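You operate a simulated robot arm through the tools that you are given. There is no shell and no other tool.

The job below is to be done with a simulated robot arm. You get a single attempt, and the scene is never put back.

JOB
Run the blower; set lane one to 80 % and lane two to 90 % on the feed screen.
Fine: use the white and blue gates, then stop the blower.

Only the result counts: the job must be done as asked and must still hold three seconds after the hand-in. Knocking over, shifting, dropping, spilling or breaking anything else fails it.

ROBOT AND FRAMES
A 6-joint arm with a two-finger gripper, fixed in place. Base frame: the origin is at the foot of the arm, x ahead of it, y to its left, z up. Readings come in m, rad, newtons and seconds.
With the tool pointing down near the work surface it reaches from about 0.14 to 0.88 m from the base axis. Its first joint turns from -2.897 to 2.897 rad. Payload 3.43 kg.
Tool frame: the origin (TCP) lies between the finger pads and is the grasp point; the fingertips stand 0.02 m ahead of it; z points along the fingers, y is the line along which they close. Largest opening 0.19 m; the body of the gripper starts 0.248 m behind the TCP.
Orientation is that of the tool frame in the base frame, as [roll, pitch, yaw] about the fixed x, y, z axes, in that order (R = Rz(yaw) Ry(pitch) Rx(roll)). With the fingers straight down and closing along the base's y, the tool's x points along the base's -x, its y along +y and its z along -z.

CONTROLS
- The arm moves only by the tool jog_arm. Its argument "commands" is a list of rows, each an object (a shift or turn left out is 0, a gripper value left out holds the last) with "translation": the shift along the tool's x, y, z in units of 200 mm (1.0 is 200 mm), a list of three; "rotation": the turn, a rotation vector about the tool's x, y, z in units of 45 degrees (1.0 is 45 degrees), a list of three; "fingers": the gripper command, from -1 (shut) to 1 (fully open), values between in proportion. In form: [{"translation": [tx, ty, tz], "rotation": [ax, ay, az], "fingers": fingers}, ...]. A call has 1 to 20 rows; each row is the pose to reach, as a shift and turn from the pose commanded when the call began, along the tool's axes at that moment. A call with a number of a shift or a turn outside -1 to 1 is refused whole. Rows are played at 5 a second. More than 0.05 m and 0.15 rad between two rows, or a gripper value outside its range, and nothing of the call is played. A pose out of reach is approached as far as the arm can. The call stops where the force on the tool passes 40 N (or 10 N more than at its start, if that is more) or the arm is blocked; 0.2 s more then pass. Each finger travels about 0.153 m/s and halts on what it meets, pressing with about 40 N; the grip force reading is that of the motor and also rises with nothing between the fingers. The clock runs only during rows and for 0.2 s after the last one: add rows that repeat a pose to give the fingers time. The reply holds the time, the measured pose of the TCP, the force on the tool along the base axes, the opening and the grip force, in the units named above and with some noise, with the torque about the TCP (base axes, N m) and any sound that the robot's microphone picked up, and new pictures: "views" is both (left out), scene, wrist or none.
- Cameras (640 x 400 px; columns grow to the right, rows downward): "scene" is fixed at [0.0508, 0.6498, 1.5417]; the picture's right is [-0.37, -0.93, 0.00], its down [-0.49, 0.20, -0.85] and it looks along [0.79, -0.32, -0.53] (base axes); focal length 214 px, centre (320, 200). "wrist" rides on the gripper at [0.07, -0.008, -0.288] in the tool frame; the picture's right is [0.12, 0.99, 0.00], its down [-0.96, 0.12, -0.25] and it looks along [-0.25, 0.03, 0.97] (tool axes); focal length 261 px, centre (320, 200). There is no depth. A picture from a camera that has moved, and an enlarged one, comes with that camera's place and axes in the base frame and with its lens.
- move_column(by): slides the trunk up (or, below 0, down) by that many m; the arm rides with it, the base frame stays. It gives what a move gives, with no picture.
- zoom(camera, box): a new picture of the part [left, top, right, bottom] of that camera's present view, enlarged. It takes no simulated time.
- hand_in(): hands the job in; it is judged then, once.

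Places have to be worked out from the pictures, the camera data and where the tool is seen. Open the gripper and draw the arm clear of the work before you hand the job in, unless the task says otherwise.

The tools are called after "Request:" as a command line: name --argument value ..., lists and objects as JSON in quotes. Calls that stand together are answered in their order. jog_arm: Moves the arm, as the interface text tells. Its arguments: {"type":"object","properties":{"commands":{"type":"array","items":{"type":"object","properties":{"translation":{"type":"array","items":{"type":"number"}},"rotation":{"type":"array","items":{"type":"number"}},"fingers":{"type":"number"}}}},"views":{"type":"string","enum":["both","scene","wrist","none"]}},"required":["commands"]} The other tools are called the same way: move_column (by) slides the trunk up or down; zoom (camera, box) takes an enlarged picture of a part of a camera's view; hand_in () hands the job in.

At the start:

```text
time_s: 0.0
ee_pos: [0.6417, 0.2143, 1.5231]
tool_rot: [-3.14, -0.001, 3.141]
wrist_force: [-0.1, 0.5, 0.1]
moment: [-0.02, -0.02, 0.02]
opening: 0.19
finger_force: 0.1
trunk travel left (down, up): [-0.375, 0.065]
```

scene: 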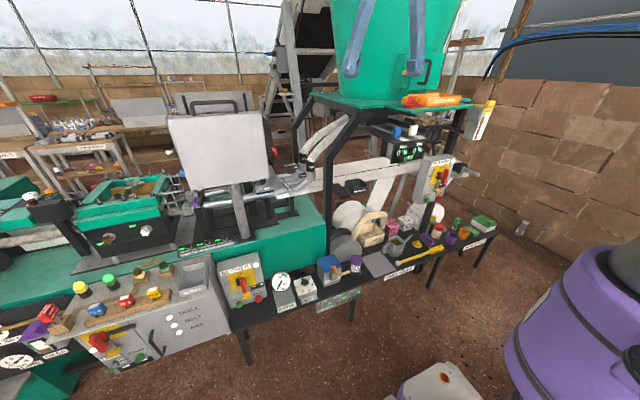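
wrist: 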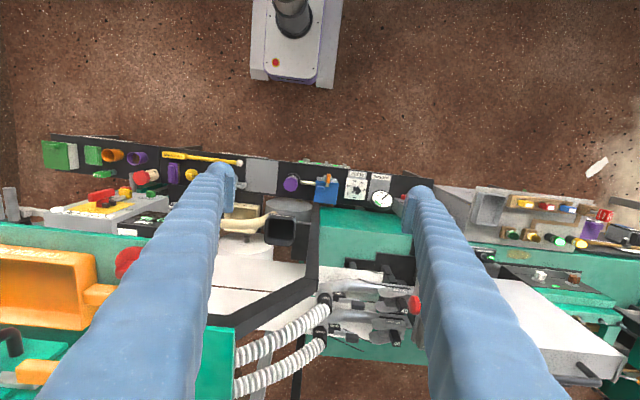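

The scene shows a sorting machine with several panels, a hopper and controls. I'll zoom in on several regions to read the labels before I move anything.

Request:
zoom --camera "scene" --box '[200, 230, 360, 330]'

Request:
zoom --camera "scene" --box '[340, 180, 500, 280]'

Request:
zoom --camera "scene" --box '[360, 80, 500, 180]'

Request:
zoom --camera "scene" --box '[0, 260, 240, 400]'

Request:
zoom --camera "scene" --box '[60, 160, 340, 280]'

Request:
zoom --camera "scene" --box '[380, 230, 640, 400]'

```text
4.00 times, centred on (280, 280) of scene
camera zoom: at [0.0508, 0.6498, 1.5417], right [-0.37, -0.93, 0.0], down [-0.49, 0.2, -0.85], along [0.79, -0.32, -0.53], focal length 858 px, centre (480, -120)
```

zoom: 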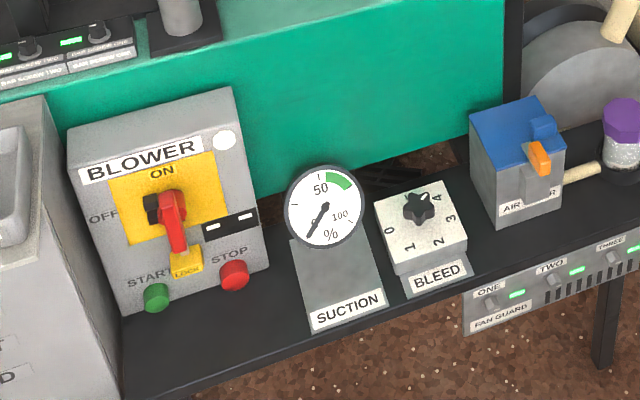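

```text
4.00 times, centred on (420, 230) of scene
camera zoom: at [0.0508, 0.6498, 1.5417], right [-0.37, -0.93, 0.0], down [-0.49, 0.2, -0.85], along [0.79, -0.32, -0.53], focal length 858 px, centre (-80, 80)
```

zoom: 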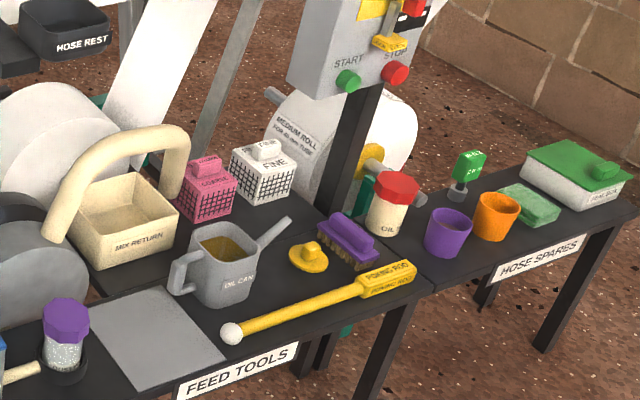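

```text
4.00 times, centred on (430, 130) of scene
camera zoom: at [0.0508, 0.6498, 1.5417], right [-0.37, -0.93, 0.0], down [-0.49, 0.2, -0.85], along [0.79, -0.32, -0.53], focal length 858 px, centre (-120, 480)
```

zoom: 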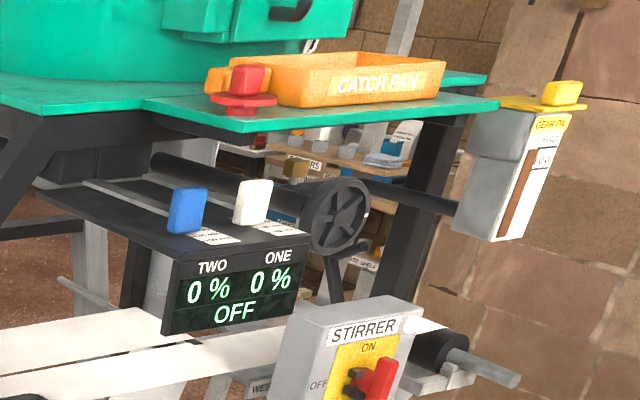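

```text
2.67 times, centred on (120, 330) of scene
camera zoom: at [0.0508, 0.6498, 1.5417], right [-0.37, -0.93, 0.0], down [-0.49, 0.2, -0.85], along [0.79, -0.32, -0.53], focal length 572 px, centre (853, -147)
```

zoom: 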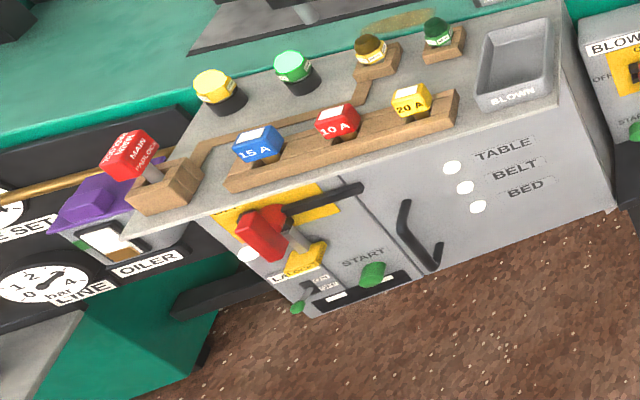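

```text
2.29 times, centred on (200, 220) of scene
camera zoom: at [0.0508, 0.6498, 1.5417], right [-0.37, -0.93, 0.0], down [-0.49, 0.2, -0.85], along [0.79, -0.32, -0.53], focal length 490 px, centre (594, 154)
```

zoom: 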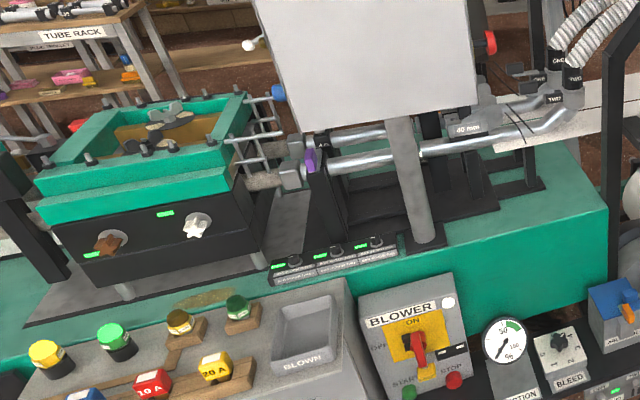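

```text
2.35 times, centred on (510, 315) of scene
camera zoom: at [0.0508, 0.6498, 1.5417], right [-0.37, -0.93, 0.0], down [-0.49, 0.2, -0.85], along [0.79, -0.32, -0.53], focal length 505 px, centre (-127, -71)
```

zoom: 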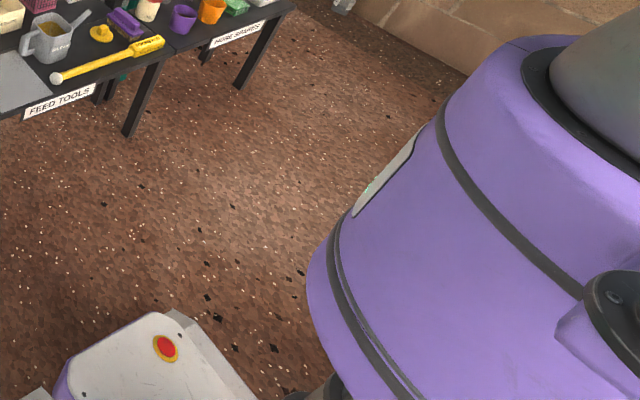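

The feed screen carries white ("ONE") and blue ("TWO") sliders and reads 0 % / OFF. The blower panel has an isolator handle, a LOCK tag and START/STOP buttons. I'll look closer at each, and at the wrist view.

Request:
zoom --camera "scene" --box '[210, 245, 274, 315]'

Request:
zoom --camera "scene" --box '[380, 115, 444, 175]'

Request:
zoom --camera "scene" --box '[230, 100, 400, 220]'

Request:
zoom --camera "scene" --box '[410, 145, 470, 215]'

Request:
zoom --camera "scene" --box '[290, 240, 370, 320]'

Request:
zoom --camera "wrist" --box '[230, 150, 450, 350]'

Request:
zoom --camera "wrist" --box '[0, 120, 240, 300]'

Request:
zoom --camera "wrist" --box '[400, 150, 640, 330]'

```text
5.71 times, centred on (242, 280) of scene
camera zoom: at [0.0508, 0.6498, 1.5417], right [-0.37, -0.93, 0.0], down [-0.49, 0.2, -0.85], along [0.79, -0.32, -0.53], focal length 1226 px, centre (766, -257)
```

zoom: 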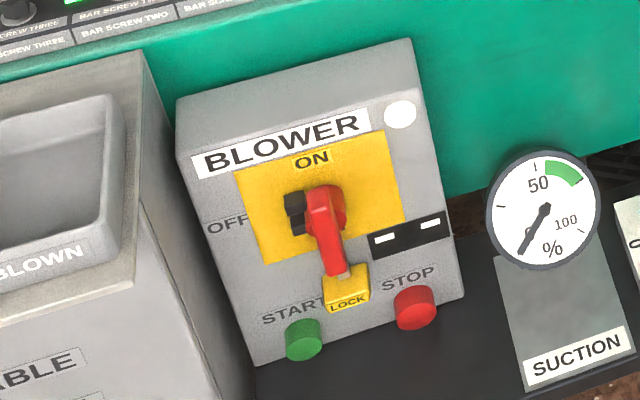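

```text
6.67 times, centred on (412, 145) of scene
camera zoom: at [0.0508, 0.6498, 1.5417], right [-0.37, -0.93, 0.0], down [-0.49, 0.2, -0.85], along [0.79, -0.32, -0.53], focal length 1430 px, centre (-293, 567)
```

zoom: 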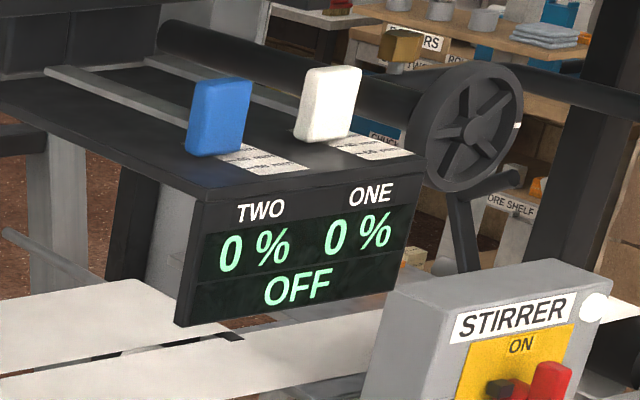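

```text
3.33 times, centred on (315, 160) of scene
camera zoom: at [0.0508, 0.6498, 1.5417], right [-0.37, -0.93, 0.0], down [-0.49, 0.2, -0.85], along [0.79, -0.32, -0.53], focal length 715 px, centre (337, 333)
```

zoom: 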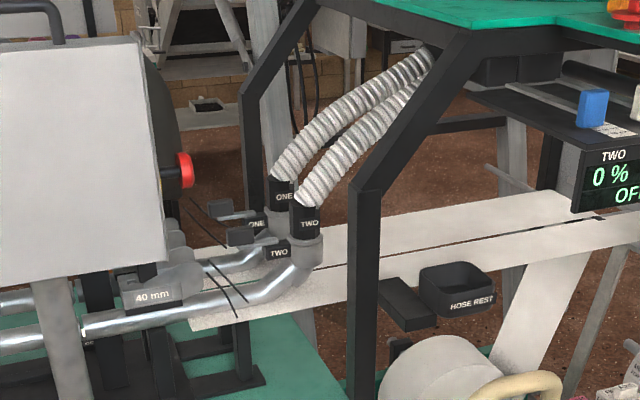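

```text
5.71 times, centred on (440, 180) of scene
camera zoom: at [0.0508, 0.6498, 1.5417], right [-0.37, -0.93, 0.0], down [-0.49, 0.2, -0.85], along [0.79, -0.32, -0.53], focal length 1226 px, centre (-366, 314)
```

zoom: 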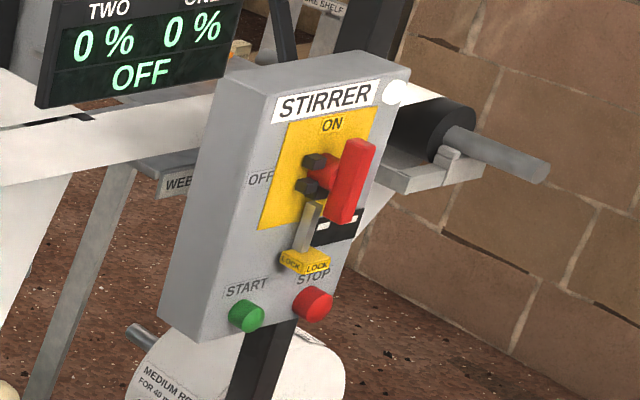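

```text
5.00 times, centred on (330, 280) of scene
camera zoom: at [0.0508, 0.6498, 1.5417], right [-0.37, -0.93, 0.0], down [-0.49, 0.2, -0.85], along [0.79, -0.32, -0.53], focal length 1072 px, centre (270, -200)
```

zoom: 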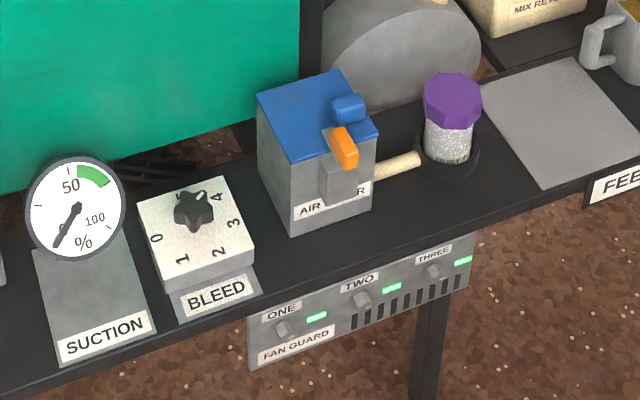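

```text
2.00 times, centred on (340, 250) of wrist
camera zoom: at [0.571, 0.2061, 1.8099], right [-0.12, 0.99, 0.0], down [0.96, 0.12, 0.25], along [0.25, 0.03, -0.97], focal length 521 px, centre (280, 100)
```

zoom: 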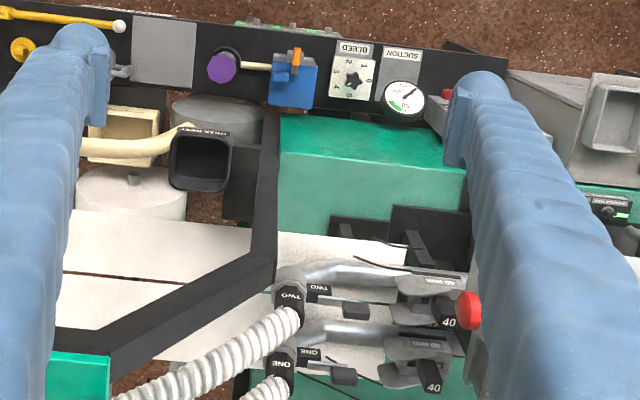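

```text
2.22 times, centred on (120, 210) of wrist
camera zoom: at [0.571, 0.2061, 1.8099], right [-0.12, 0.99, 0.0], down [0.96, 0.12, 0.25], along [0.25, 0.03, -0.97], focal length 579 px, centre (764, 178)
```

zoom: 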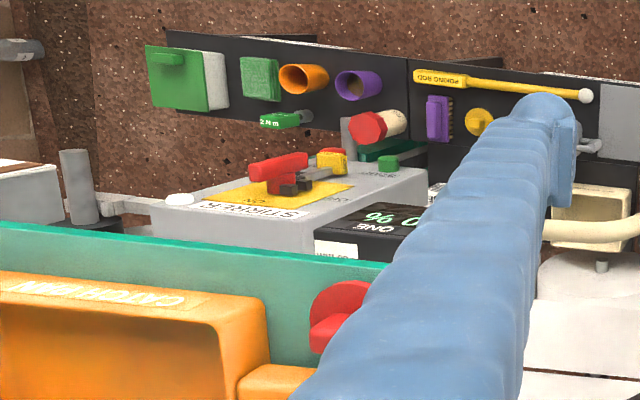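

```text
2.22 times, centred on (520, 240) of wrist
camera zoom: at [0.571, 0.2061, 1.8099], right [-0.12, 0.99, 0.0], down [0.96, 0.12, 0.25], along [0.25, 0.03, -0.97], focal length 579 px, centre (-124, 111)
```

zoom: 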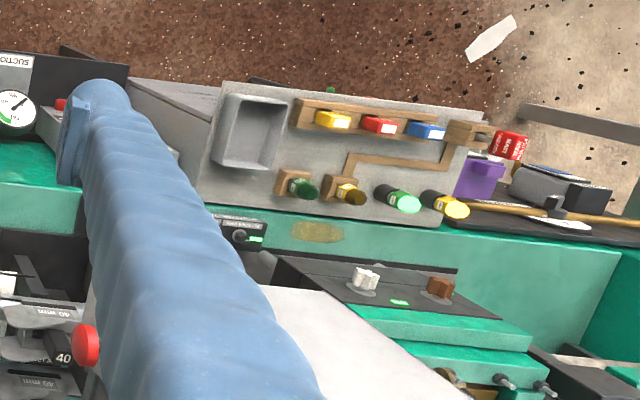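

I've triangulated the feed screen at about (0.85, -0.22, 1.17), with the gates sliding along +x under the overhead shelf. The blower START button is near (0.85, 0.8, 0.45). I'll tilt the tool forward by 45° in place so the wrist camera sees the feed unit and panels better.

Request:
jog_arm --commands '[{"translation": [0.2, 0, 0], "rotation": [0, -0.16, 0]}, {"translation": [0.4, 0, 0], "rotation": [0, -0.33, 0]}, {"translation": [0.6, 0, 0], "rotation": [0, -0.5, 0]}, {"translation": [0.6, 0, 0], "rotation": [0, -0.66, 0]}, {"translation": [0.6, 0, 0], "rotation": [0, -0.83, 0]}, {"translation": [0.6, 0, 0], "rotation": [0, -1, 0]}]' --views "both"

```text
time_s: 0.7
ee_pos: [0.5613, 0.1988, 1.363]
tool_rot: [-3.002, 0.057, 3.126]
wrist_force: [-0.7, -1.1, 0.8]
moment: [0.38, -0.18, 0.05]
opening: 0.1901
finger_force: 0.0
trunk travel left (down, up): [-0.375, 0.065]
stopped in row 3: the arm was blocked; the commanded pose is now the measured one
camera wrist: at [0.4756, 0.2322, 1.6436], right [-0.1, 0.98, -0.15], down [0.95, 0.13, 0.28], along [0.3, -0.11, -0.95], focal length 261 px, centre (320, 200)
```

scene: 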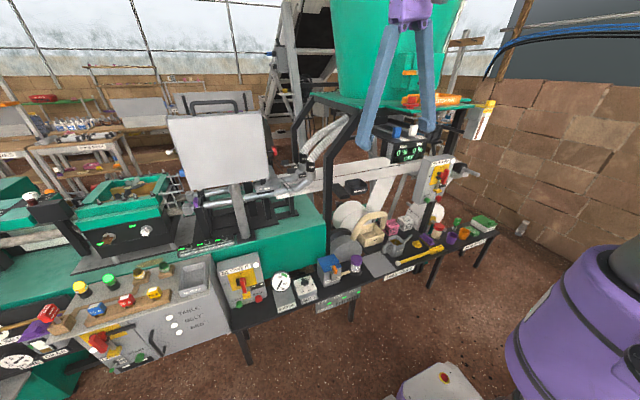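
wrist: 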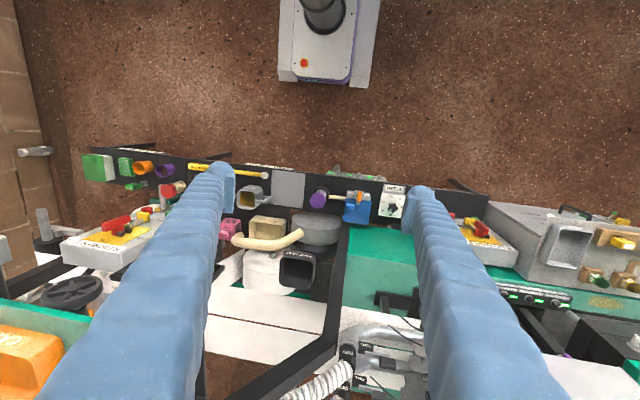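

The arm stopped itself with no contact force, so it likely hit a joint limit while folding too close and too high. I'll lower the trunk a little and try the tilt again while moving forward instead of back.

Request:
jog_arm --commands '[{"translation": [-0.1, 0, 0], "rotation": [-0.09, 0, 0]}, {"translation": [-0.2, 0, 0], "rotation": [-0.178, 0, 0]}, {"translation": [-0.3, 0, 0], "rotation": [-0.178, 0, 0]}]' --views "none"

```text
time_s: 1.5
ee_pos: [0.6236, 0.2041, 1.3701]
tool_rot: [3.139, 0.062, 3.137]
wrist_force: [0.2, -0.3, 0.5]
moment: [0.08, 0.13, 0.03]
opening: 0.1903
finger_force: 0.0
trunk travel left (down, up): [-0.375, 0.065]
```

That worked and the orientation is restored. Next I'll tilt forward in small steps.

Request:
jog_arm --commands '[{"translation": [0, 0, 0], "rotation": [0, -0.15, 0]}, {"translation": [0, 0, 0], "rotation": [0, -0.3, 0]}, {"translation": [0, 0, 0], "rotation": [0, -0.45, 0]}, {"translation": [0, 0, 0], "rotation": [0, -0.6, 0]}]' --views "wrist"

```text
time_s: 2.6
ee_pos: [0.6157, 0.1767, 1.2594]
tool_rot: [-3.05, 0.369, 3.138]
wrist_force: [-0.2, -0.1, 0.0]
moment: [0.05, 0.06, 0.02]
opening: 0.19
finger_force: 0.1
trunk travel left (down, up): [-0.375, 0.065]
stopped in row 4: the arm was blocked; the commanded pose is now the measured one
camera wrist: at [0.4464, 0.1947, 1.5022], right [-0.07, 0.99, -0.13], down [0.81, 0.13, 0.57], along [0.58, -0.06, -0.81], focal length 261 px, centre (320, 200)
```

wrist: 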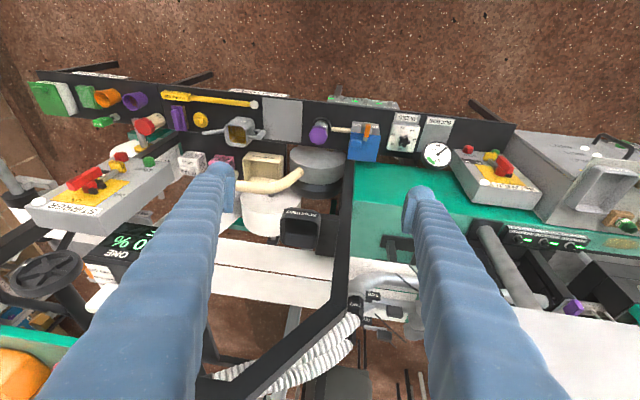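

The arm again stopped at a configuration limit, but the view is now useful. I'll zoom in on the blower panel and feed unit to triangulate both.

Request:
zoom --camera "wrist" --box '[400, 110, 560, 210]'

Request:
zoom --camera "wrist" --box '[20, 120, 220, 330]'

Request:
zoom --camera "scene" --box '[380, 90, 460, 170]'

```text
4.00 times, centred on (480, 160) of wrist
camera zoom: at [0.4464, 0.1947, 1.5022], right [-0.07, 0.99, -0.13], down [0.81, 0.13, 0.57], along [0.58, -0.06, -0.81], focal length 1043 px, centre (-320, 360)
```

zoom: 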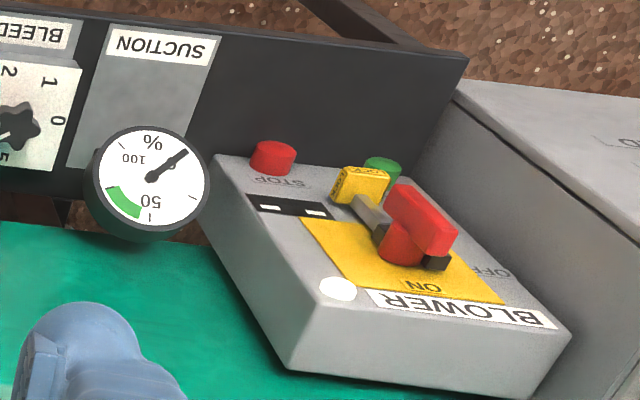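

```text
1.90 times, centred on (120, 225) of wrist
camera zoom: at [0.4464, 0.1947, 1.5022], right [-0.07, 0.99, -0.13], down [0.81, 0.13, 0.57], along [0.58, -0.06, -0.81], focal length 496 px, centre (701, 152)
```

zoom: 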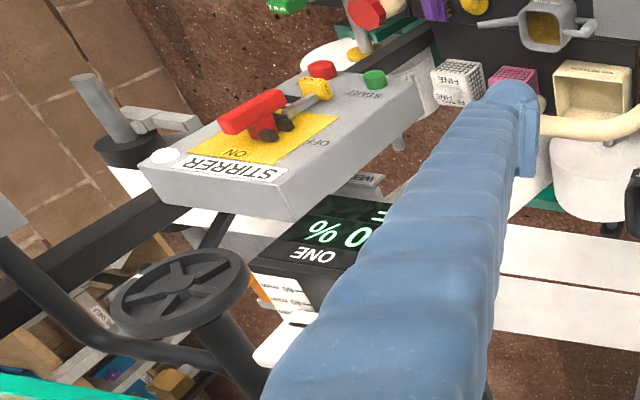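

```text
5.00 times, centred on (420, 130) of scene
camera zoom: at [0.0508, 0.6498, 1.5417], right [-0.37, -0.93, 0.0], down [-0.49, 0.2, -0.85], along [0.79, -0.32, -0.53], focal length 1072 px, centre (-180, 550)
```

zoom: 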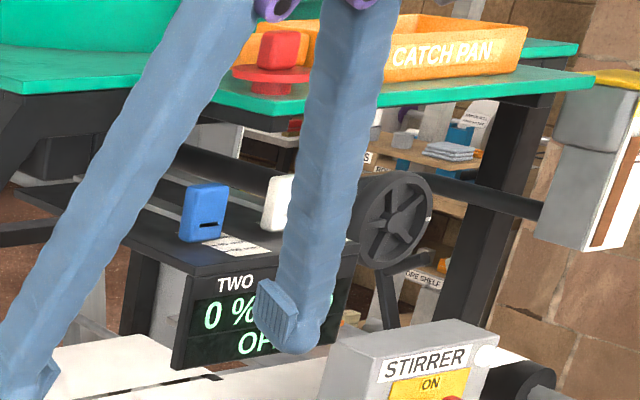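

I now place START at about (0.843, 0.80, 0.46) and STOP at about (0.848, 0.70, 0.45), on a vertical panel facing -x. The isolator bar points to ON. I'll straighten the roll, pull back a little, and lower the trunk for the blower panel.

Request:
jog_arm --commands '[{"translation": [0, 0, 0], "rotation": [-0.117, 0, 0], "fingers": 1}, {"translation": [0, 0.2, 0], "rotation": [-0.117, 0, 0], "fingers": 0}, {"translation": [0, 0.4, 0], "rotation": [-0.117, 0, 0], "fingers": -1}, {"translation": [0, 0.4, 0], "rotation": [-0.117, 0, 0], "fingers": -1}, {"translation": [0, 0.4, 0], "rotation": [-0.117, 0, 0], "fingers": -1}]' --views "none"

Request:
move_column --by -0.375

```text
time_s: 3.8
ee_pos: [0.6193, 0.254, 1.2522]
tool_rot: [-3.137, 0.366, 3.134]
wrist_force: [0.1, 0.6, 0.2]
moment: [-0.09, 0.0, -0.04]
opening: 0.0
finger_force: 34.6
trunk travel left (down, up): [-0.375, 0.065]
```

```text
time_s: 7.4
ee_pos: [0.6185, 0.2562, 0.8819]
tool_rot: [-3.139, 0.371, 3.138]
wrist_force: [-0.1, 0.7, 0.6]
moment: [0.01, 0.03, -0.04]
opening: 0.0
finger_force: 34.3
trunk travel left (down, up): [0.0, 0.44]
```

The gripper is closed and the tool is at (0.62, 0.26, 0.88). I'll yaw about 35° and swing left so the tool faces the blower panel.

Request:
jog_arm --commands '[{"translation": [0.065, 0.2, -0.025], "rotation": [-0.055, 0, -0.142]}, {"translation": [0.13, 0.4, -0.05], "rotation": [-0.11, 0, -0.285]}, {"translation": [0.195, 0.6, -0.076], "rotation": [-0.166, 0, -0.427]}, {"translation": [0.26, 0.8, -0.1], "rotation": [-0.221, 0, -0.57]}, {"translation": [0.326, 1.0, -0.127], "rotation": [-0.276, 0, -0.712]}]' --views "both"

```text
time_s: 8.8
ee_pos: [0.5523, 0.4302, 0.8178]
tool_rot: [-3.121, 0.279, -2.568]
wrist_force: [0.1, 0.2, 0.2]
moment: [-0.11, -0.03, 0.0]
opening: 0.0
finger_force: 34.1
trunk travel left (down, up): [0.0, 0.44]
stopped in row 5: the arm was blocked; the commanded pose is now the measured one
camera wrist: at [0.4304, 0.3474, 1.0742], right [-0.63, 0.77, -0.05], down [0.65, 0.57, 0.5], along [0.42, 0.28, -0.86], focal length 261 px, centre (320, 200)
```

scene: 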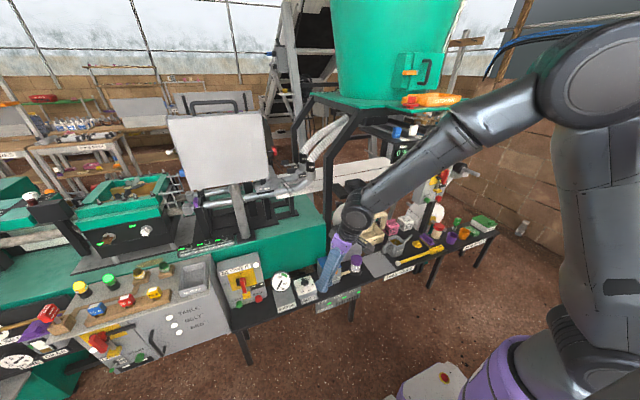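
wrist: 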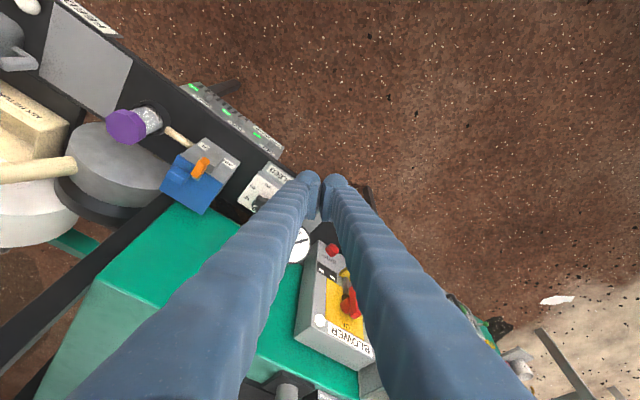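

The arm is now visible. It gets blocked when the forearm folds too tightly, so further and lower is better. I'll move out and down toward the blower panel in two halves without tilting.

Request:
jog_arm --commands '[{"translation": [-0.093, 0.073, 0.166]}, {"translation": [-0.186, 0.147, 0.332]}, {"translation": [-0.279, 0.22, 0.498]}, {"translation": [-0.372, 0.294, 0.664]}, {"translation": [-0.465, 0.367, 0.83]}]' --views "none"

Request:
jog_arm --commands '[{"translation": [-0.093, 0.073, 0.166]}, {"translation": [-0.186, 0.147, 0.332]}, {"translation": [-0.279, 0.22, 0.498]}, {"translation": [-0.372, 0.294, 0.664]}, {"translation": [-0.4, 0.367, 0.7]}]' --views "both"

```text
time_s: 10.0
ee_pos: [0.6216, 0.5682, 0.689]
tool_rot: [-3.125, 0.285, -2.562]
wrist_force: [0.3, 0.0, 0.4]
moment: [0.1, 0.04, 0.04]
opening: 0.0004
finger_force: 34.1
trunk travel left (down, up): [0.0, 0.44]
```

```text
time_s: 11.2
ee_pos: [0.682, 0.6921, 0.5734]
tool_rot: [-3.125, 0.283, -2.563]
wrist_force: [0.9, 0.3, -0.2]
moment: [0.04, 0.07, 0.02]
opening: 0.0
finger_force: 34.4
trunk travel left (down, up): [0.0, 0.44]
camera wrist: at [0.5611, 0.6081, 0.8306], right [-0.64, 0.77, -0.05], down [0.65, 0.57, 0.5], along [0.42, 0.29, -0.86], focal length 261 px, centre (320, 200)
```

scene: 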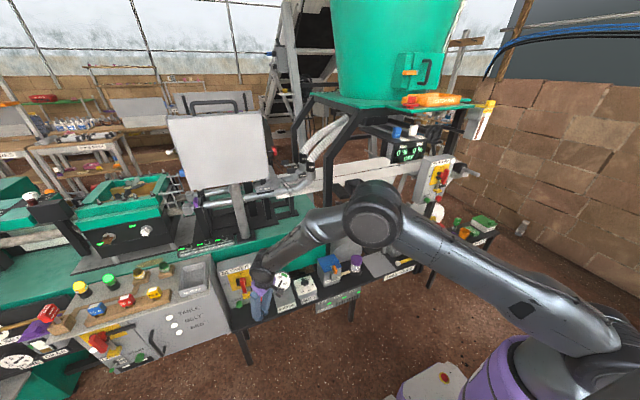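
wrist: 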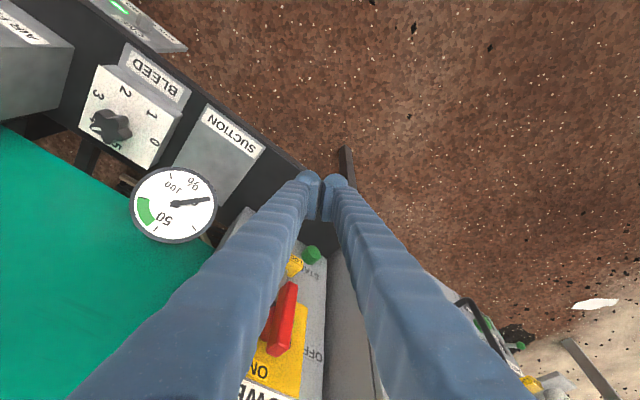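

The measured view matches my START estimate at wrist pixel (312, 255). I'll tilt the tool up toward horizontal in stages while moving slightly outward.

Request:
jog_arm --commands '[{"translation": [-0.05, 0.004, 0.053], "rotation": [0, -0.146, 0]}, {"translation": [-0.1, 0.008, 0.107], "rotation": [0, -0.292, 0]}, {"translation": [-0.15, 0.012, 0.16], "rotation": [0, -0.438, 0]}, {"translation": [-0.2, 0.016, 0.214], "rotation": [0, -0.584, 0]}]' --views "none"

```text
time_s: 12.4
ee_pos: [0.7132, 0.6417, 0.5233]
tool_rot: [-3.069, 0.564, -2.729]
wrist_force: [0.2, -1.2, 0.0]
moment: [-0.03, -0.03, -0.01]
opening: 0.0
finger_force: 34.0
out of reach, approached as far as the arm can: row 2, 3, 4
trunk travel left (down, up): [0.0, 0.44]
stopped in row 4: the arm was blocked; the commanded pose is now the measured one
```

The tool can't straighten past the forearm, so I'll press START with the fingers pointing steeply down (tilt about 0.4 rad). The leading edge of the closed tips will push in +x. First I'll move to a point about 4 cm in front of START.

Request:
jog_arm --commands '[{"translation": [-0.1, 0.14, 0.1], "rotation": [-0.01, 0.07, 0.044]}, {"translation": [-0.2, 0.28, 0.2], "rotation": [-0.024, 0.14, 0.088]}, {"translation": [-0.3, 0.42, 0.3], "rotation": [-0.037, 0.209, 0.132]}, {"translation": [-0.41, 0.563, 0.395], "rotation": [-0.037, 0.209, 0.132]}]' --views "both"

```text
time_s: 13.2
ee_pos: [0.7993, 0.7206, 0.5236]
tool_rot: [-3.008, 0.523, -2.674]
wrist_force: [-0.9, -1.5, -0.8]
moment: [0.26, -0.08, 0.17]
opening: 0.0
finger_force: 34.0
trunk travel left (down, up): [0.0, 0.44]
stopped in row 3: the force on the tool passed its limit at 144 N (the readings are from after the stop); the commanded pose is now the measured one
camera wrist: at [0.6029, 0.6572, 0.7358], right [-0.48, 0.86, -0.18], down [0.57, 0.46, 0.68], along [0.67, 0.22, -0.71], focal length 261 px, centre (320, 200)
```

scene: 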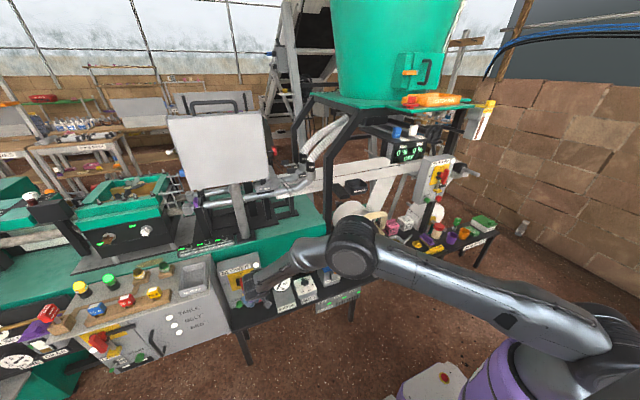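
wrist: 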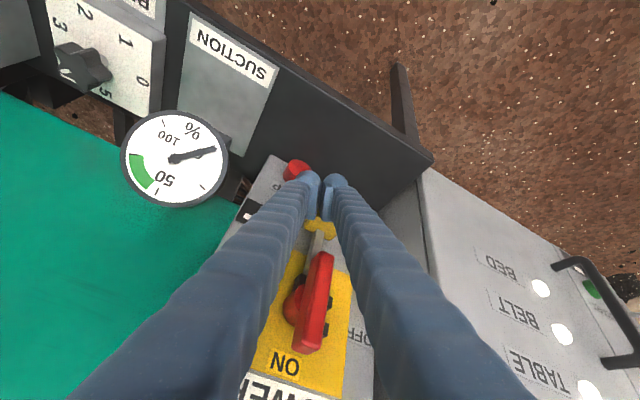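

The call stopped on contact of 144 N, and the tips are near the LOCK tab. I'll look closely at the state of that panel before I move.

Request:
zoom --camera "wrist" --box '[230, 140, 410, 260]'

Request:
zoom --camera "scene" --box '[200, 240, 300, 320]'

Request:
zoom --camera "scene" --box '[380, 90, 460, 170]'

```text
3.33 times, centred on (320, 200) of wrist
camera zoom: at [0.6029, 0.6572, 0.7358], right [-0.48, 0.86, -0.18], down [0.57, 0.46, 0.68], along [0.67, 0.22, -0.71], focal length 869 px, centre (320, 200)
```

zoom: 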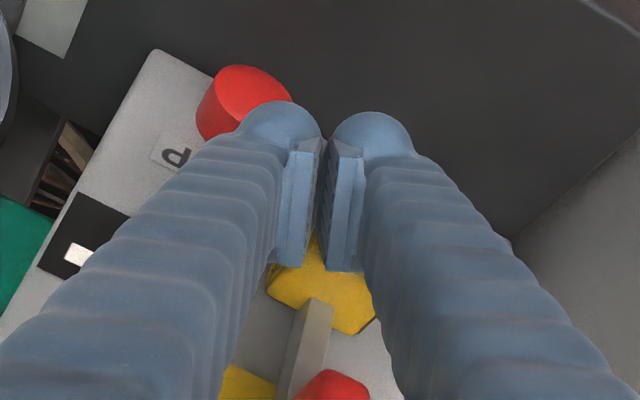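

```text
5.00 times, centred on (250, 280) of scene
camera zoom: at [0.0508, 0.6498, 1.5417], right [-0.37, -0.93, 0.0], down [-0.49, 0.2, -0.85], along [0.79, -0.32, -0.53], focal length 1072 px, centre (670, -200)
```

zoom: 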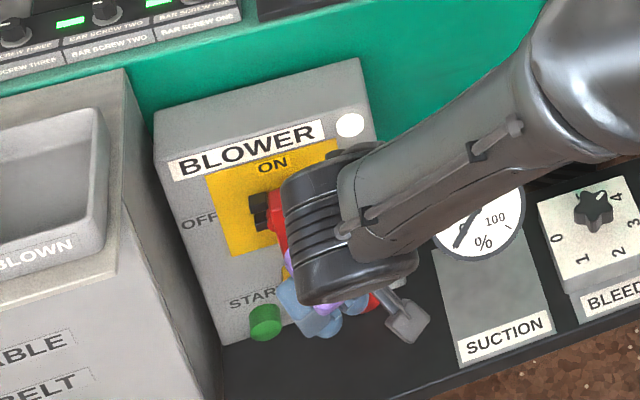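

```text
5.00 times, centred on (420, 130) of scene
camera zoom: at [0.0508, 0.6498, 1.5417], right [-0.37, -0.93, 0.0], down [-0.49, 0.2, -0.85], along [0.79, -0.32, -0.53], focal length 1072 px, centre (-180, 550)
```

zoom: 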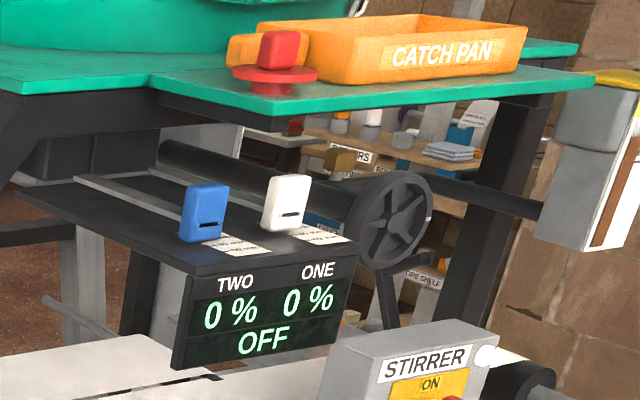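

The LOCK tab, handle and STOP button look intact, and the screen still says OFF. I'll back straight away from the panel and straighten the roll.

Request:
jog_arm --commands '[{"translation": [0.1, -0.015, -0.12]}, {"translation": [0.2, -0.03, -0.24]}, {"translation": [0.32, -0.05, -0.38], "rotation": [-0.085, 0, 0]}, {"translation": [0.457, -0.07, -0.547], "rotation": [-0.17, 0, 0]}, {"translation": [0.457, -0.07, -0.547], "rotation": [-0.17, 0, 0]}]' --views "both"

```text
time_s: 14.4
ee_pos: [0.6775, 0.6638, 0.5748]
tool_rot: [-3.14, 0.525, -2.675]
wrist_force: [-0.3, -0.2, 1.3]
moment: [-0.01, 0.03, 0.0]
opening: 0.0
finger_force: 34.5
trunk travel left (down, up): [0.0, 0.44]
camera wrist: at [0.4984, 0.5636, 0.7888], right [-0.54, 0.84, -0.06], down [0.58, 0.42, 0.7], along [0.61, 0.34, -0.72], focal length 261 px, centre (320, 200)
```

scene: 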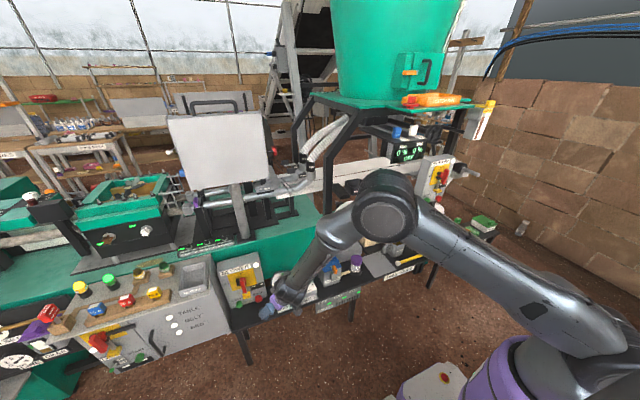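
wrist: 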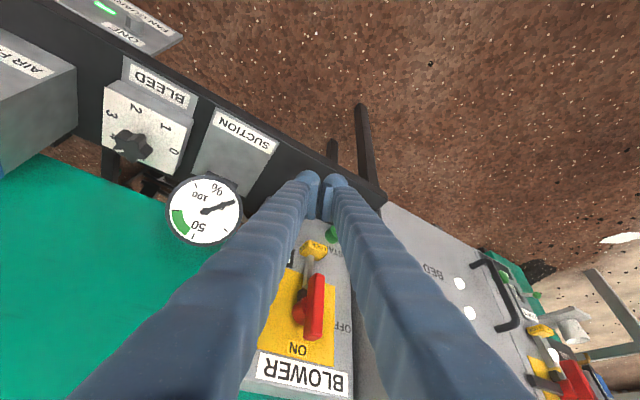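

Tracking is clean again at (0.678, 0.664, 0.575). I'll step slowly toward a point in front of START, in two halves, checking tracking between them.

Request:
jog_arm --commands '[{"translation": [-0.04, 0.06, 0.11], "rotation": [0, 0.03, 0]}, {"translation": [-0.08, 0.12, 0.22], "rotation": [0, 0.06, 0]}, {"translation": [-0.12, 0.18, 0.33], "rotation": [0, 0.1, 0]}, {"translation": [-0.16, 0.24, 0.4], "rotation": [0, 0.134, 0]}, {"translation": [-0.16, 0.24, 0.4], "rotation": [0, 0.134, 0]}]' --views "none"

```text
time_s: 15.6
ee_pos: [0.718, 0.7344, 0.5198]
tool_rot: [3.141, 0.419, -2.675]
wrist_force: [0.2, -0.1, 0.2]
moment: [-0.01, -0.03, -0.03]
opening: 0.0
finger_force: 34.5
trunk travel left (down, up): [0.0, 0.44]
```

Tracking is exact. I'll continue to (0.77, 0.79, 0.475), still about 4 cm short of the button.

Request:
jog_arm --commands '[{"translation": [-0.06, 0.033, 0.09]}, {"translation": [-0.12, 0.067, 0.18]}, {"translation": [-0.18, 0.1, 0.27]}, {"translation": [-0.236, 0.133, 0.351]}, {"translation": [-0.236, 0.133, 0.351]}]' --views "both"

```text
time_s: 16.8
ee_pos: [0.7694, 0.7905, 0.4751]
tool_rot: [-3.139, 0.418, -2.673]
wrist_force: [0.1, 0.3, -0.1]
moment: [0.0, -0.01, 0.0]
opening: 0.0
finger_force: 34.6
trunk travel left (down, up): [0.0, 0.44]
camera wrist: at [0.6121, 0.7027, 0.7089], right [-0.54, 0.84, -0.05], down [0.64, 0.45, 0.62], along [0.54, 0.3, -0.79], focal length 261 px, centre (320, 200)
```

scene: 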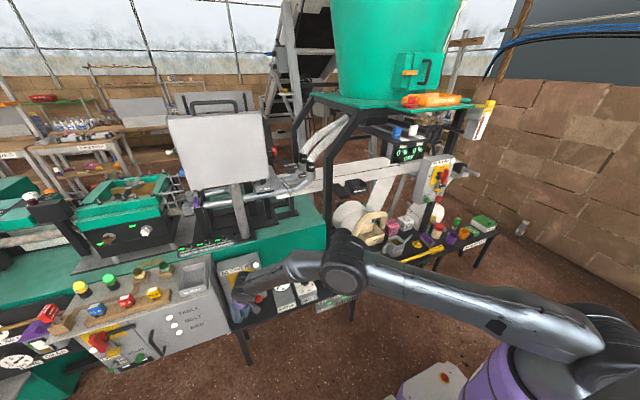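
wrist: 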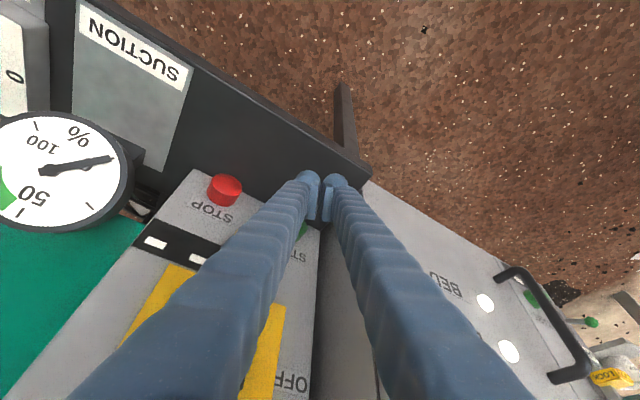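

START shows at wrist pixel (300, 230), matching my estimate. I'll drop about 1 cm so the pad edges face the button, then push slowly in +x until the button gives or the force stop trips.

Request:
jog_arm --commands '[{"translation": [0.024, 0, 0.055]}, {"translation": [-0.017, -0.0225, 0.073]}, {"translation": [-0.058, -0.045, 0.091]}, {"translation": [-0.098, -0.0675, 0.11]}, {"translation": [-0.131, -0.0855, 0.124]}, {"translation": [-0.156, -0.099, 0.135]}, {"translation": [-0.18, -0.1125, 0.146]}, {"translation": [-0.2, -0.124, 0.155]}, {"translation": [-0.221, -0.135, 0.164]}]' --views "both"

```text
time_s: 18.3
ee_pos: [0.8108, 0.7908, 0.4595]
tool_rot: [-3.141, 0.411, -2.672]
wrist_force: [-5.1, 0.2, -1.0]
moment: [0.02, 0.03, 0.06]
opening: 0.0003
finger_force: 34.7
trunk travel left (down, up): [0.0, 0.44]
heard: click
stopped in row 7: the force on the tool passed its limit at 49 N (the readings are from after the stop); the commanded pose is now the measured one
camera wrist: at [0.6539, 0.7039, 0.6951], right [-0.54, 0.84, -0.05], down [0.65, 0.46, 0.61], along [0.53, 0.3, -0.79], focal length 261 px, centre (320, 200)
```

scene: 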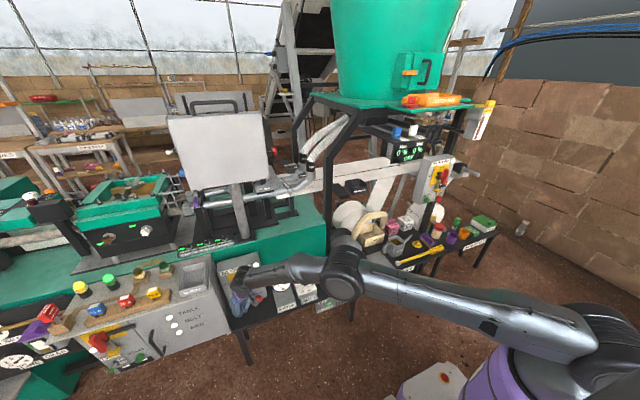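
wrist: 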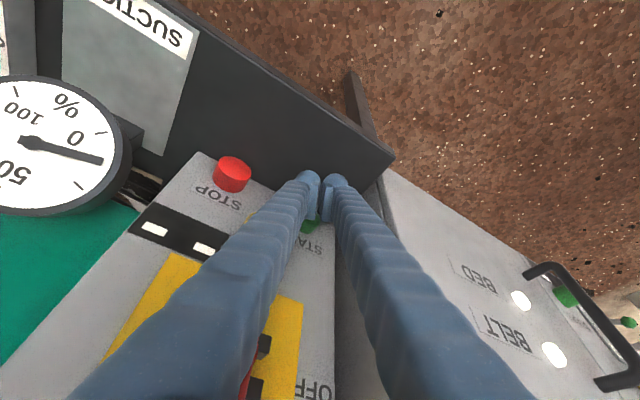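

A click was heard. I'll check the feed screen, blower lamp and gauge.

Request:
zoom --camera "scene" --box '[380, 110, 460, 170]'

Request:
zoom --camera "scene" --box '[210, 240, 300, 320]'

Request:
zoom --camera "wrist" --box '[0, 60, 160, 230]'

```text
6.67 times, centred on (420, 140) of scene
camera zoom: at [0.0508, 0.6498, 1.5417], right [-0.37, -0.93, 0.0], down [-0.49, 0.2, -0.85], along [0.79, -0.32, -0.53], focal length 1430 px, centre (-347, 600)
```

zoom: 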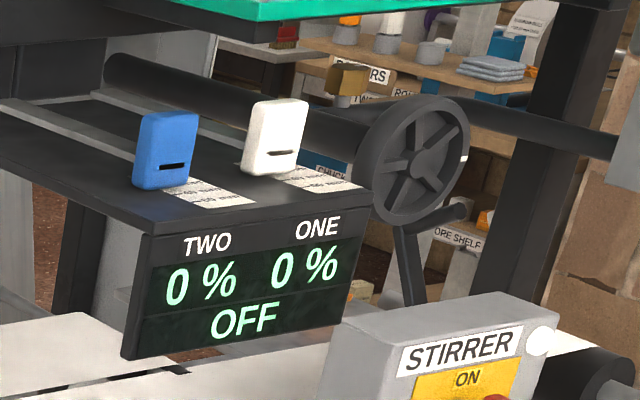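

```text
5.00 times, centred on (255, 280) of scene
camera zoom: at [0.0508, 0.6498, 1.5417], right [-0.37, -0.93, 0.0], down [-0.49, 0.2, -0.85], along [0.79, -0.32, -0.53], focal length 1072 px, centre (645, -200)
```

zoom: 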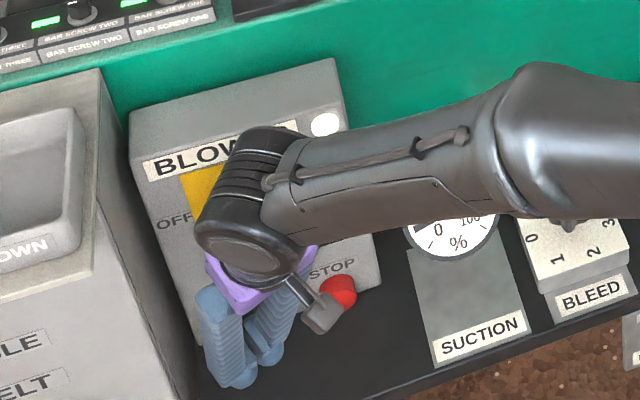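

```text
2.35 times, centred on (80, 145) of wrist
camera zoom: at [0.6539, 0.7039, 0.6951], right [-0.54, 0.84, -0.05], down [0.65, 0.46, 0.61], along [0.53, 0.3, -0.79], focal length 613 px, centre (885, 329)
```

zoom: 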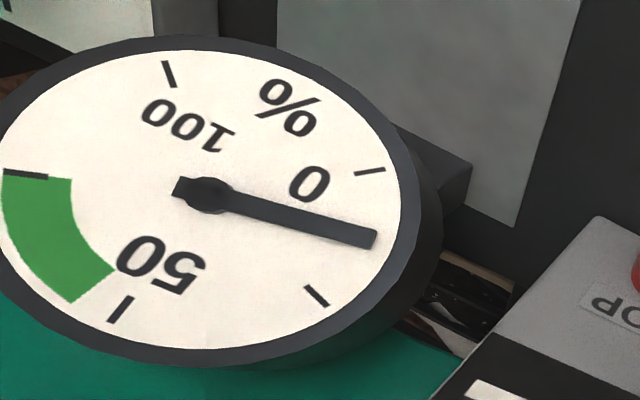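

The gauge needle has moved off zero, so the blower is spinning up. I'll back off the button by 5 cm and wait a few seconds.

Request:
jog_arm --commands '[{"translation": [0.08, 0.045, -0.036]}, {"translation": [0.16, 0.09, -0.073]}, {"translation": [0.245, 0.135, -0.11]}, {"translation": [0.33, 0.12, -0.16]}, {"translation": [0.33, 0.12, -0.16]}, {"translation": [0.33, 0.12, -0.16]}, {"translation": [0.33, 0.12, -0.16]}, {"translation": [0.33, 0.12, -0.16]}, {"translation": [0.33, 0.12, -0.16]}, {"translation": [0.33, 0.12, -0.16]}, {"translation": [0.33, 0.12, -0.16]}, {"translation": [0.33, 0.12, -0.16]}]' --views "both"

Request:
zoom --camera "scene" --box '[380, 110, 460, 170]'

Request:
zoom --camera "scene" --box '[210, 240, 300, 320]'

```text
time_s: 20.9
ee_pos: [0.7357, 0.7801, 0.4633]
tool_rot: [-3.139, 0.41, -2.674]
wrist_force: [0.0, 0.1, 0.0]
moment: [0.0, 0.0, -0.01]
opening: 0.0
finger_force: 34.2
trunk travel left (down, up): [0.0, 0.44]
camera wrist: at [0.5796, 0.6924, 0.698], right [-0.54, 0.84, -0.05], down [0.65, 0.46, 0.61], along [0.53, 0.3, -0.79], focal length 261 px, centre (320, 200)
```

scene: 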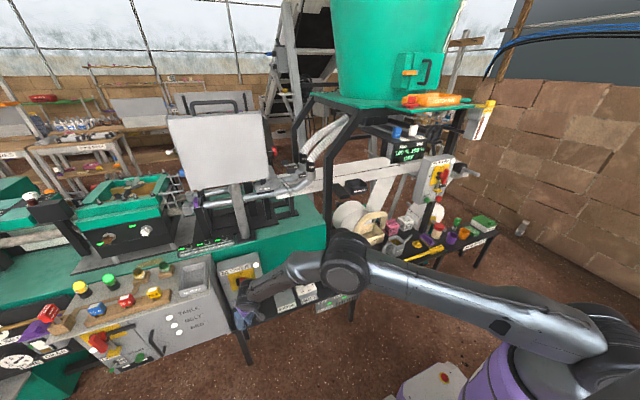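
wrist: 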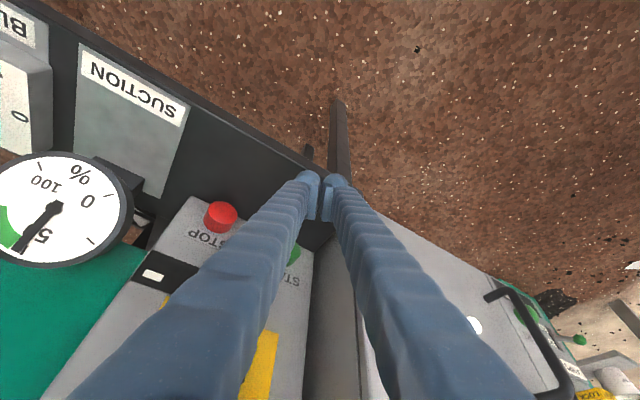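

```text
6.67 times, centred on (420, 140) of scene
camera zoom: at [0.0508, 0.6498, 1.5417], right [-0.37, -0.93, 0.0], down [-0.49, 0.2, -0.85], along [0.79, -0.32, -0.53], focal length 1430 px, centre (-347, 600)
```

zoom: 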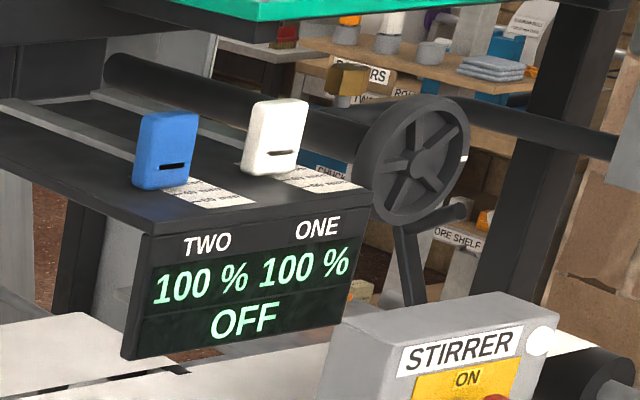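

```text
5.00 times, centred on (255, 280) of scene
camera zoom: at [0.0508, 0.6498, 1.5417], right [-0.37, -0.93, 0.0], down [-0.49, 0.2, -0.85], along [0.79, -0.32, -0.53], focal length 1072 px, centre (645, -200)
```

zoom: 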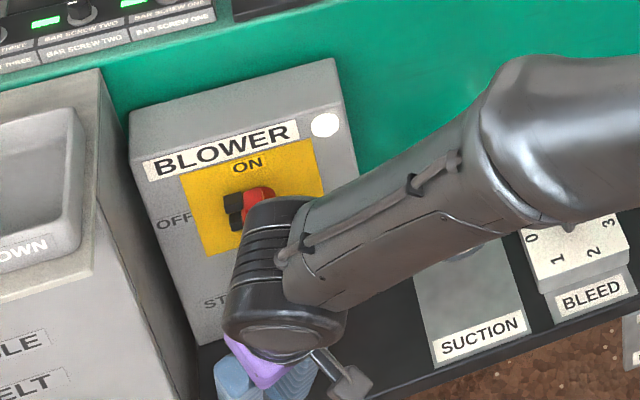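

The screen now shows 100 % / 100 % with the blower running ("OFF" there must be another status line). The gates start fully open, so pushing them in +x should reduce the values. I'll retreat from the blower panel, making the tool steeper to stay clear of the wrist singularity.

Request:
jog_arm --commands '[{"translation": [0.07, -0.075, -0.166], "rotation": [0, 0.05, 0]}, {"translation": [0.14, -0.15, -0.333], "rotation": [0, 0.1, 0]}, {"translation": [0.21, -0.225, -0.5], "rotation": [0, 0.15, 0]}, {"translation": [0.28, -0.3, -0.666], "rotation": [0, 0.2, 0]}, {"translation": [0.35, -0.375, -0.833], "rotation": [0, 0.25, 0]}, {"translation": [0.42, -0.445, -1.0], "rotation": [0, 0.25, 0]}, {"translation": [0.42, -0.445, -1.0], "rotation": [0, 0.25, 0]}]' --views "none"

```text
time_s: 22.5
ee_pos: [0.6316, 0.6283, 0.615]
tool_rot: [-3.139, 0.215, -2.675]
wrist_force: [0.4, -0.2, 0.9]
moment: [0.02, 0.01, 0.0]
opening: 0.0
finger_force: 34.6
trunk travel left (down, up): [0.0, 0.44]
```

The tool is clear of the panel. I'll swing right along an arc in front of the table toward the feed unit.

Request:
jog_arm --commands '[{"translation": [0.025, -0.2, -0.046], "rotation": [0.008, 0, 0.038]}, {"translation": [0.05, -0.4, -0.093], "rotation": [0.017, 0, 0.077]}, {"translation": [0.074, -0.6, -0.139], "rotation": [0.025, 0, 0.115]}, {"translation": [0.099, -0.8, -0.186], "rotation": [0.034, 0, 0.154]}, {"translation": [0.124, -1.0, -0.232], "rotation": [0.042, 0, 0.192]}]' --views "none"

Request:
jog_arm --commands '[{"translation": [0.025, -0.2, -0.046], "rotation": [0.008, 0, 0.038]}, {"translation": [0.05, -0.4, -0.093], "rotation": [0.017, 0, 0.077]}, {"translation": [0.074, -0.6, -0.139], "rotation": [0.025, 0, 0.115]}, {"translation": [0.099, -0.8, -0.186], "rotation": [0.034, 0, 0.154]}, {"translation": [0.124, -1.0, -0.232], "rotation": [0.042, 0, 0.192]}]' --views "none"

Request:
jog_arm --commands '[{"translation": [0.025, -0.2, -0.046], "rotation": [0.008, 0, 0.038]}, {"translation": [0.05, -0.4, -0.093], "rotation": [0.017, 0, 0.077]}, {"translation": [0.074, -0.6, -0.139], "rotation": [0.025, 0, 0.115]}, {"translation": [0.099, -0.8, -0.186], "rotation": [0.034, 0, 0.154]}, {"translation": [0.124, -1.0, -0.232], "rotation": [0.042, 0, 0.192]}]' --views "both"

```text
time_s: 23.7
ee_pos: [0.6913, 0.4381, 0.6493]
tool_rot: [-3.137, 0.213, -2.829]
wrist_force: [0.1, 0.9, -0.5]
moment: [-0.14, -0.04, -0.06]
opening: 0.0
finger_force: 34.1
trunk travel left (down, up): [0.0, 0.44]
```

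```text
time_s: 24.9
ee_pos: [0.7214, 0.2328, 0.6935]
tool_rot: [-3.138, 0.214, -2.983]
wrist_force: [-0.4, 0.1, -0.1]
moment: [-0.09, 0.01, -0.01]
opening: 0.0001
finger_force: 34.2
trunk travel left (down, up): [0.0, 0.44]
```

```text
time_s: 26.1
ee_pos: [0.7252, 0.0321, 0.7345]
tool_rot: [-3.137, 0.214, -3.137]
wrist_force: [0.4, 0.8, 0.4]
moment: [-0.13, 0.02, -0.04]
opening: 0.0001
finger_force: 34.1
trunk travel left (down, up): [0.0, 0.44]
camera wrist: at [0.5946, 0.024, 1.0006], right [-0.12, 0.99, -0.03], down [0.89, 0.12, 0.45], along [0.45, 0.03, -0.89], focal length 261 px, centre (320, 200)
```

scene: 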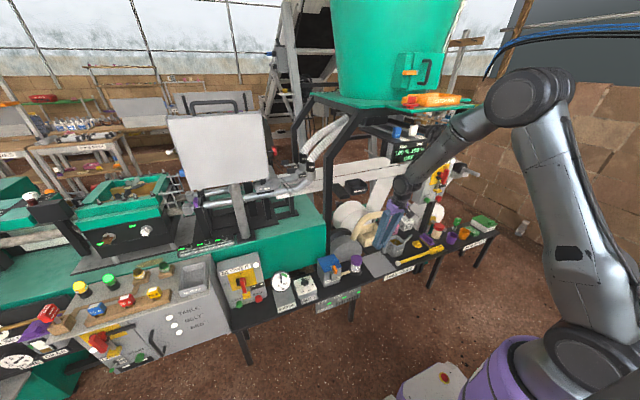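
wrist: 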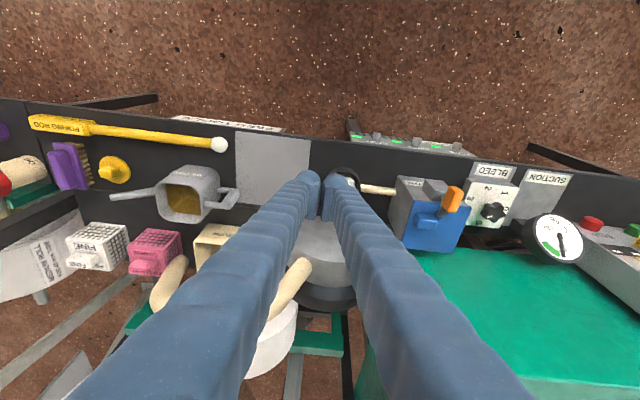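

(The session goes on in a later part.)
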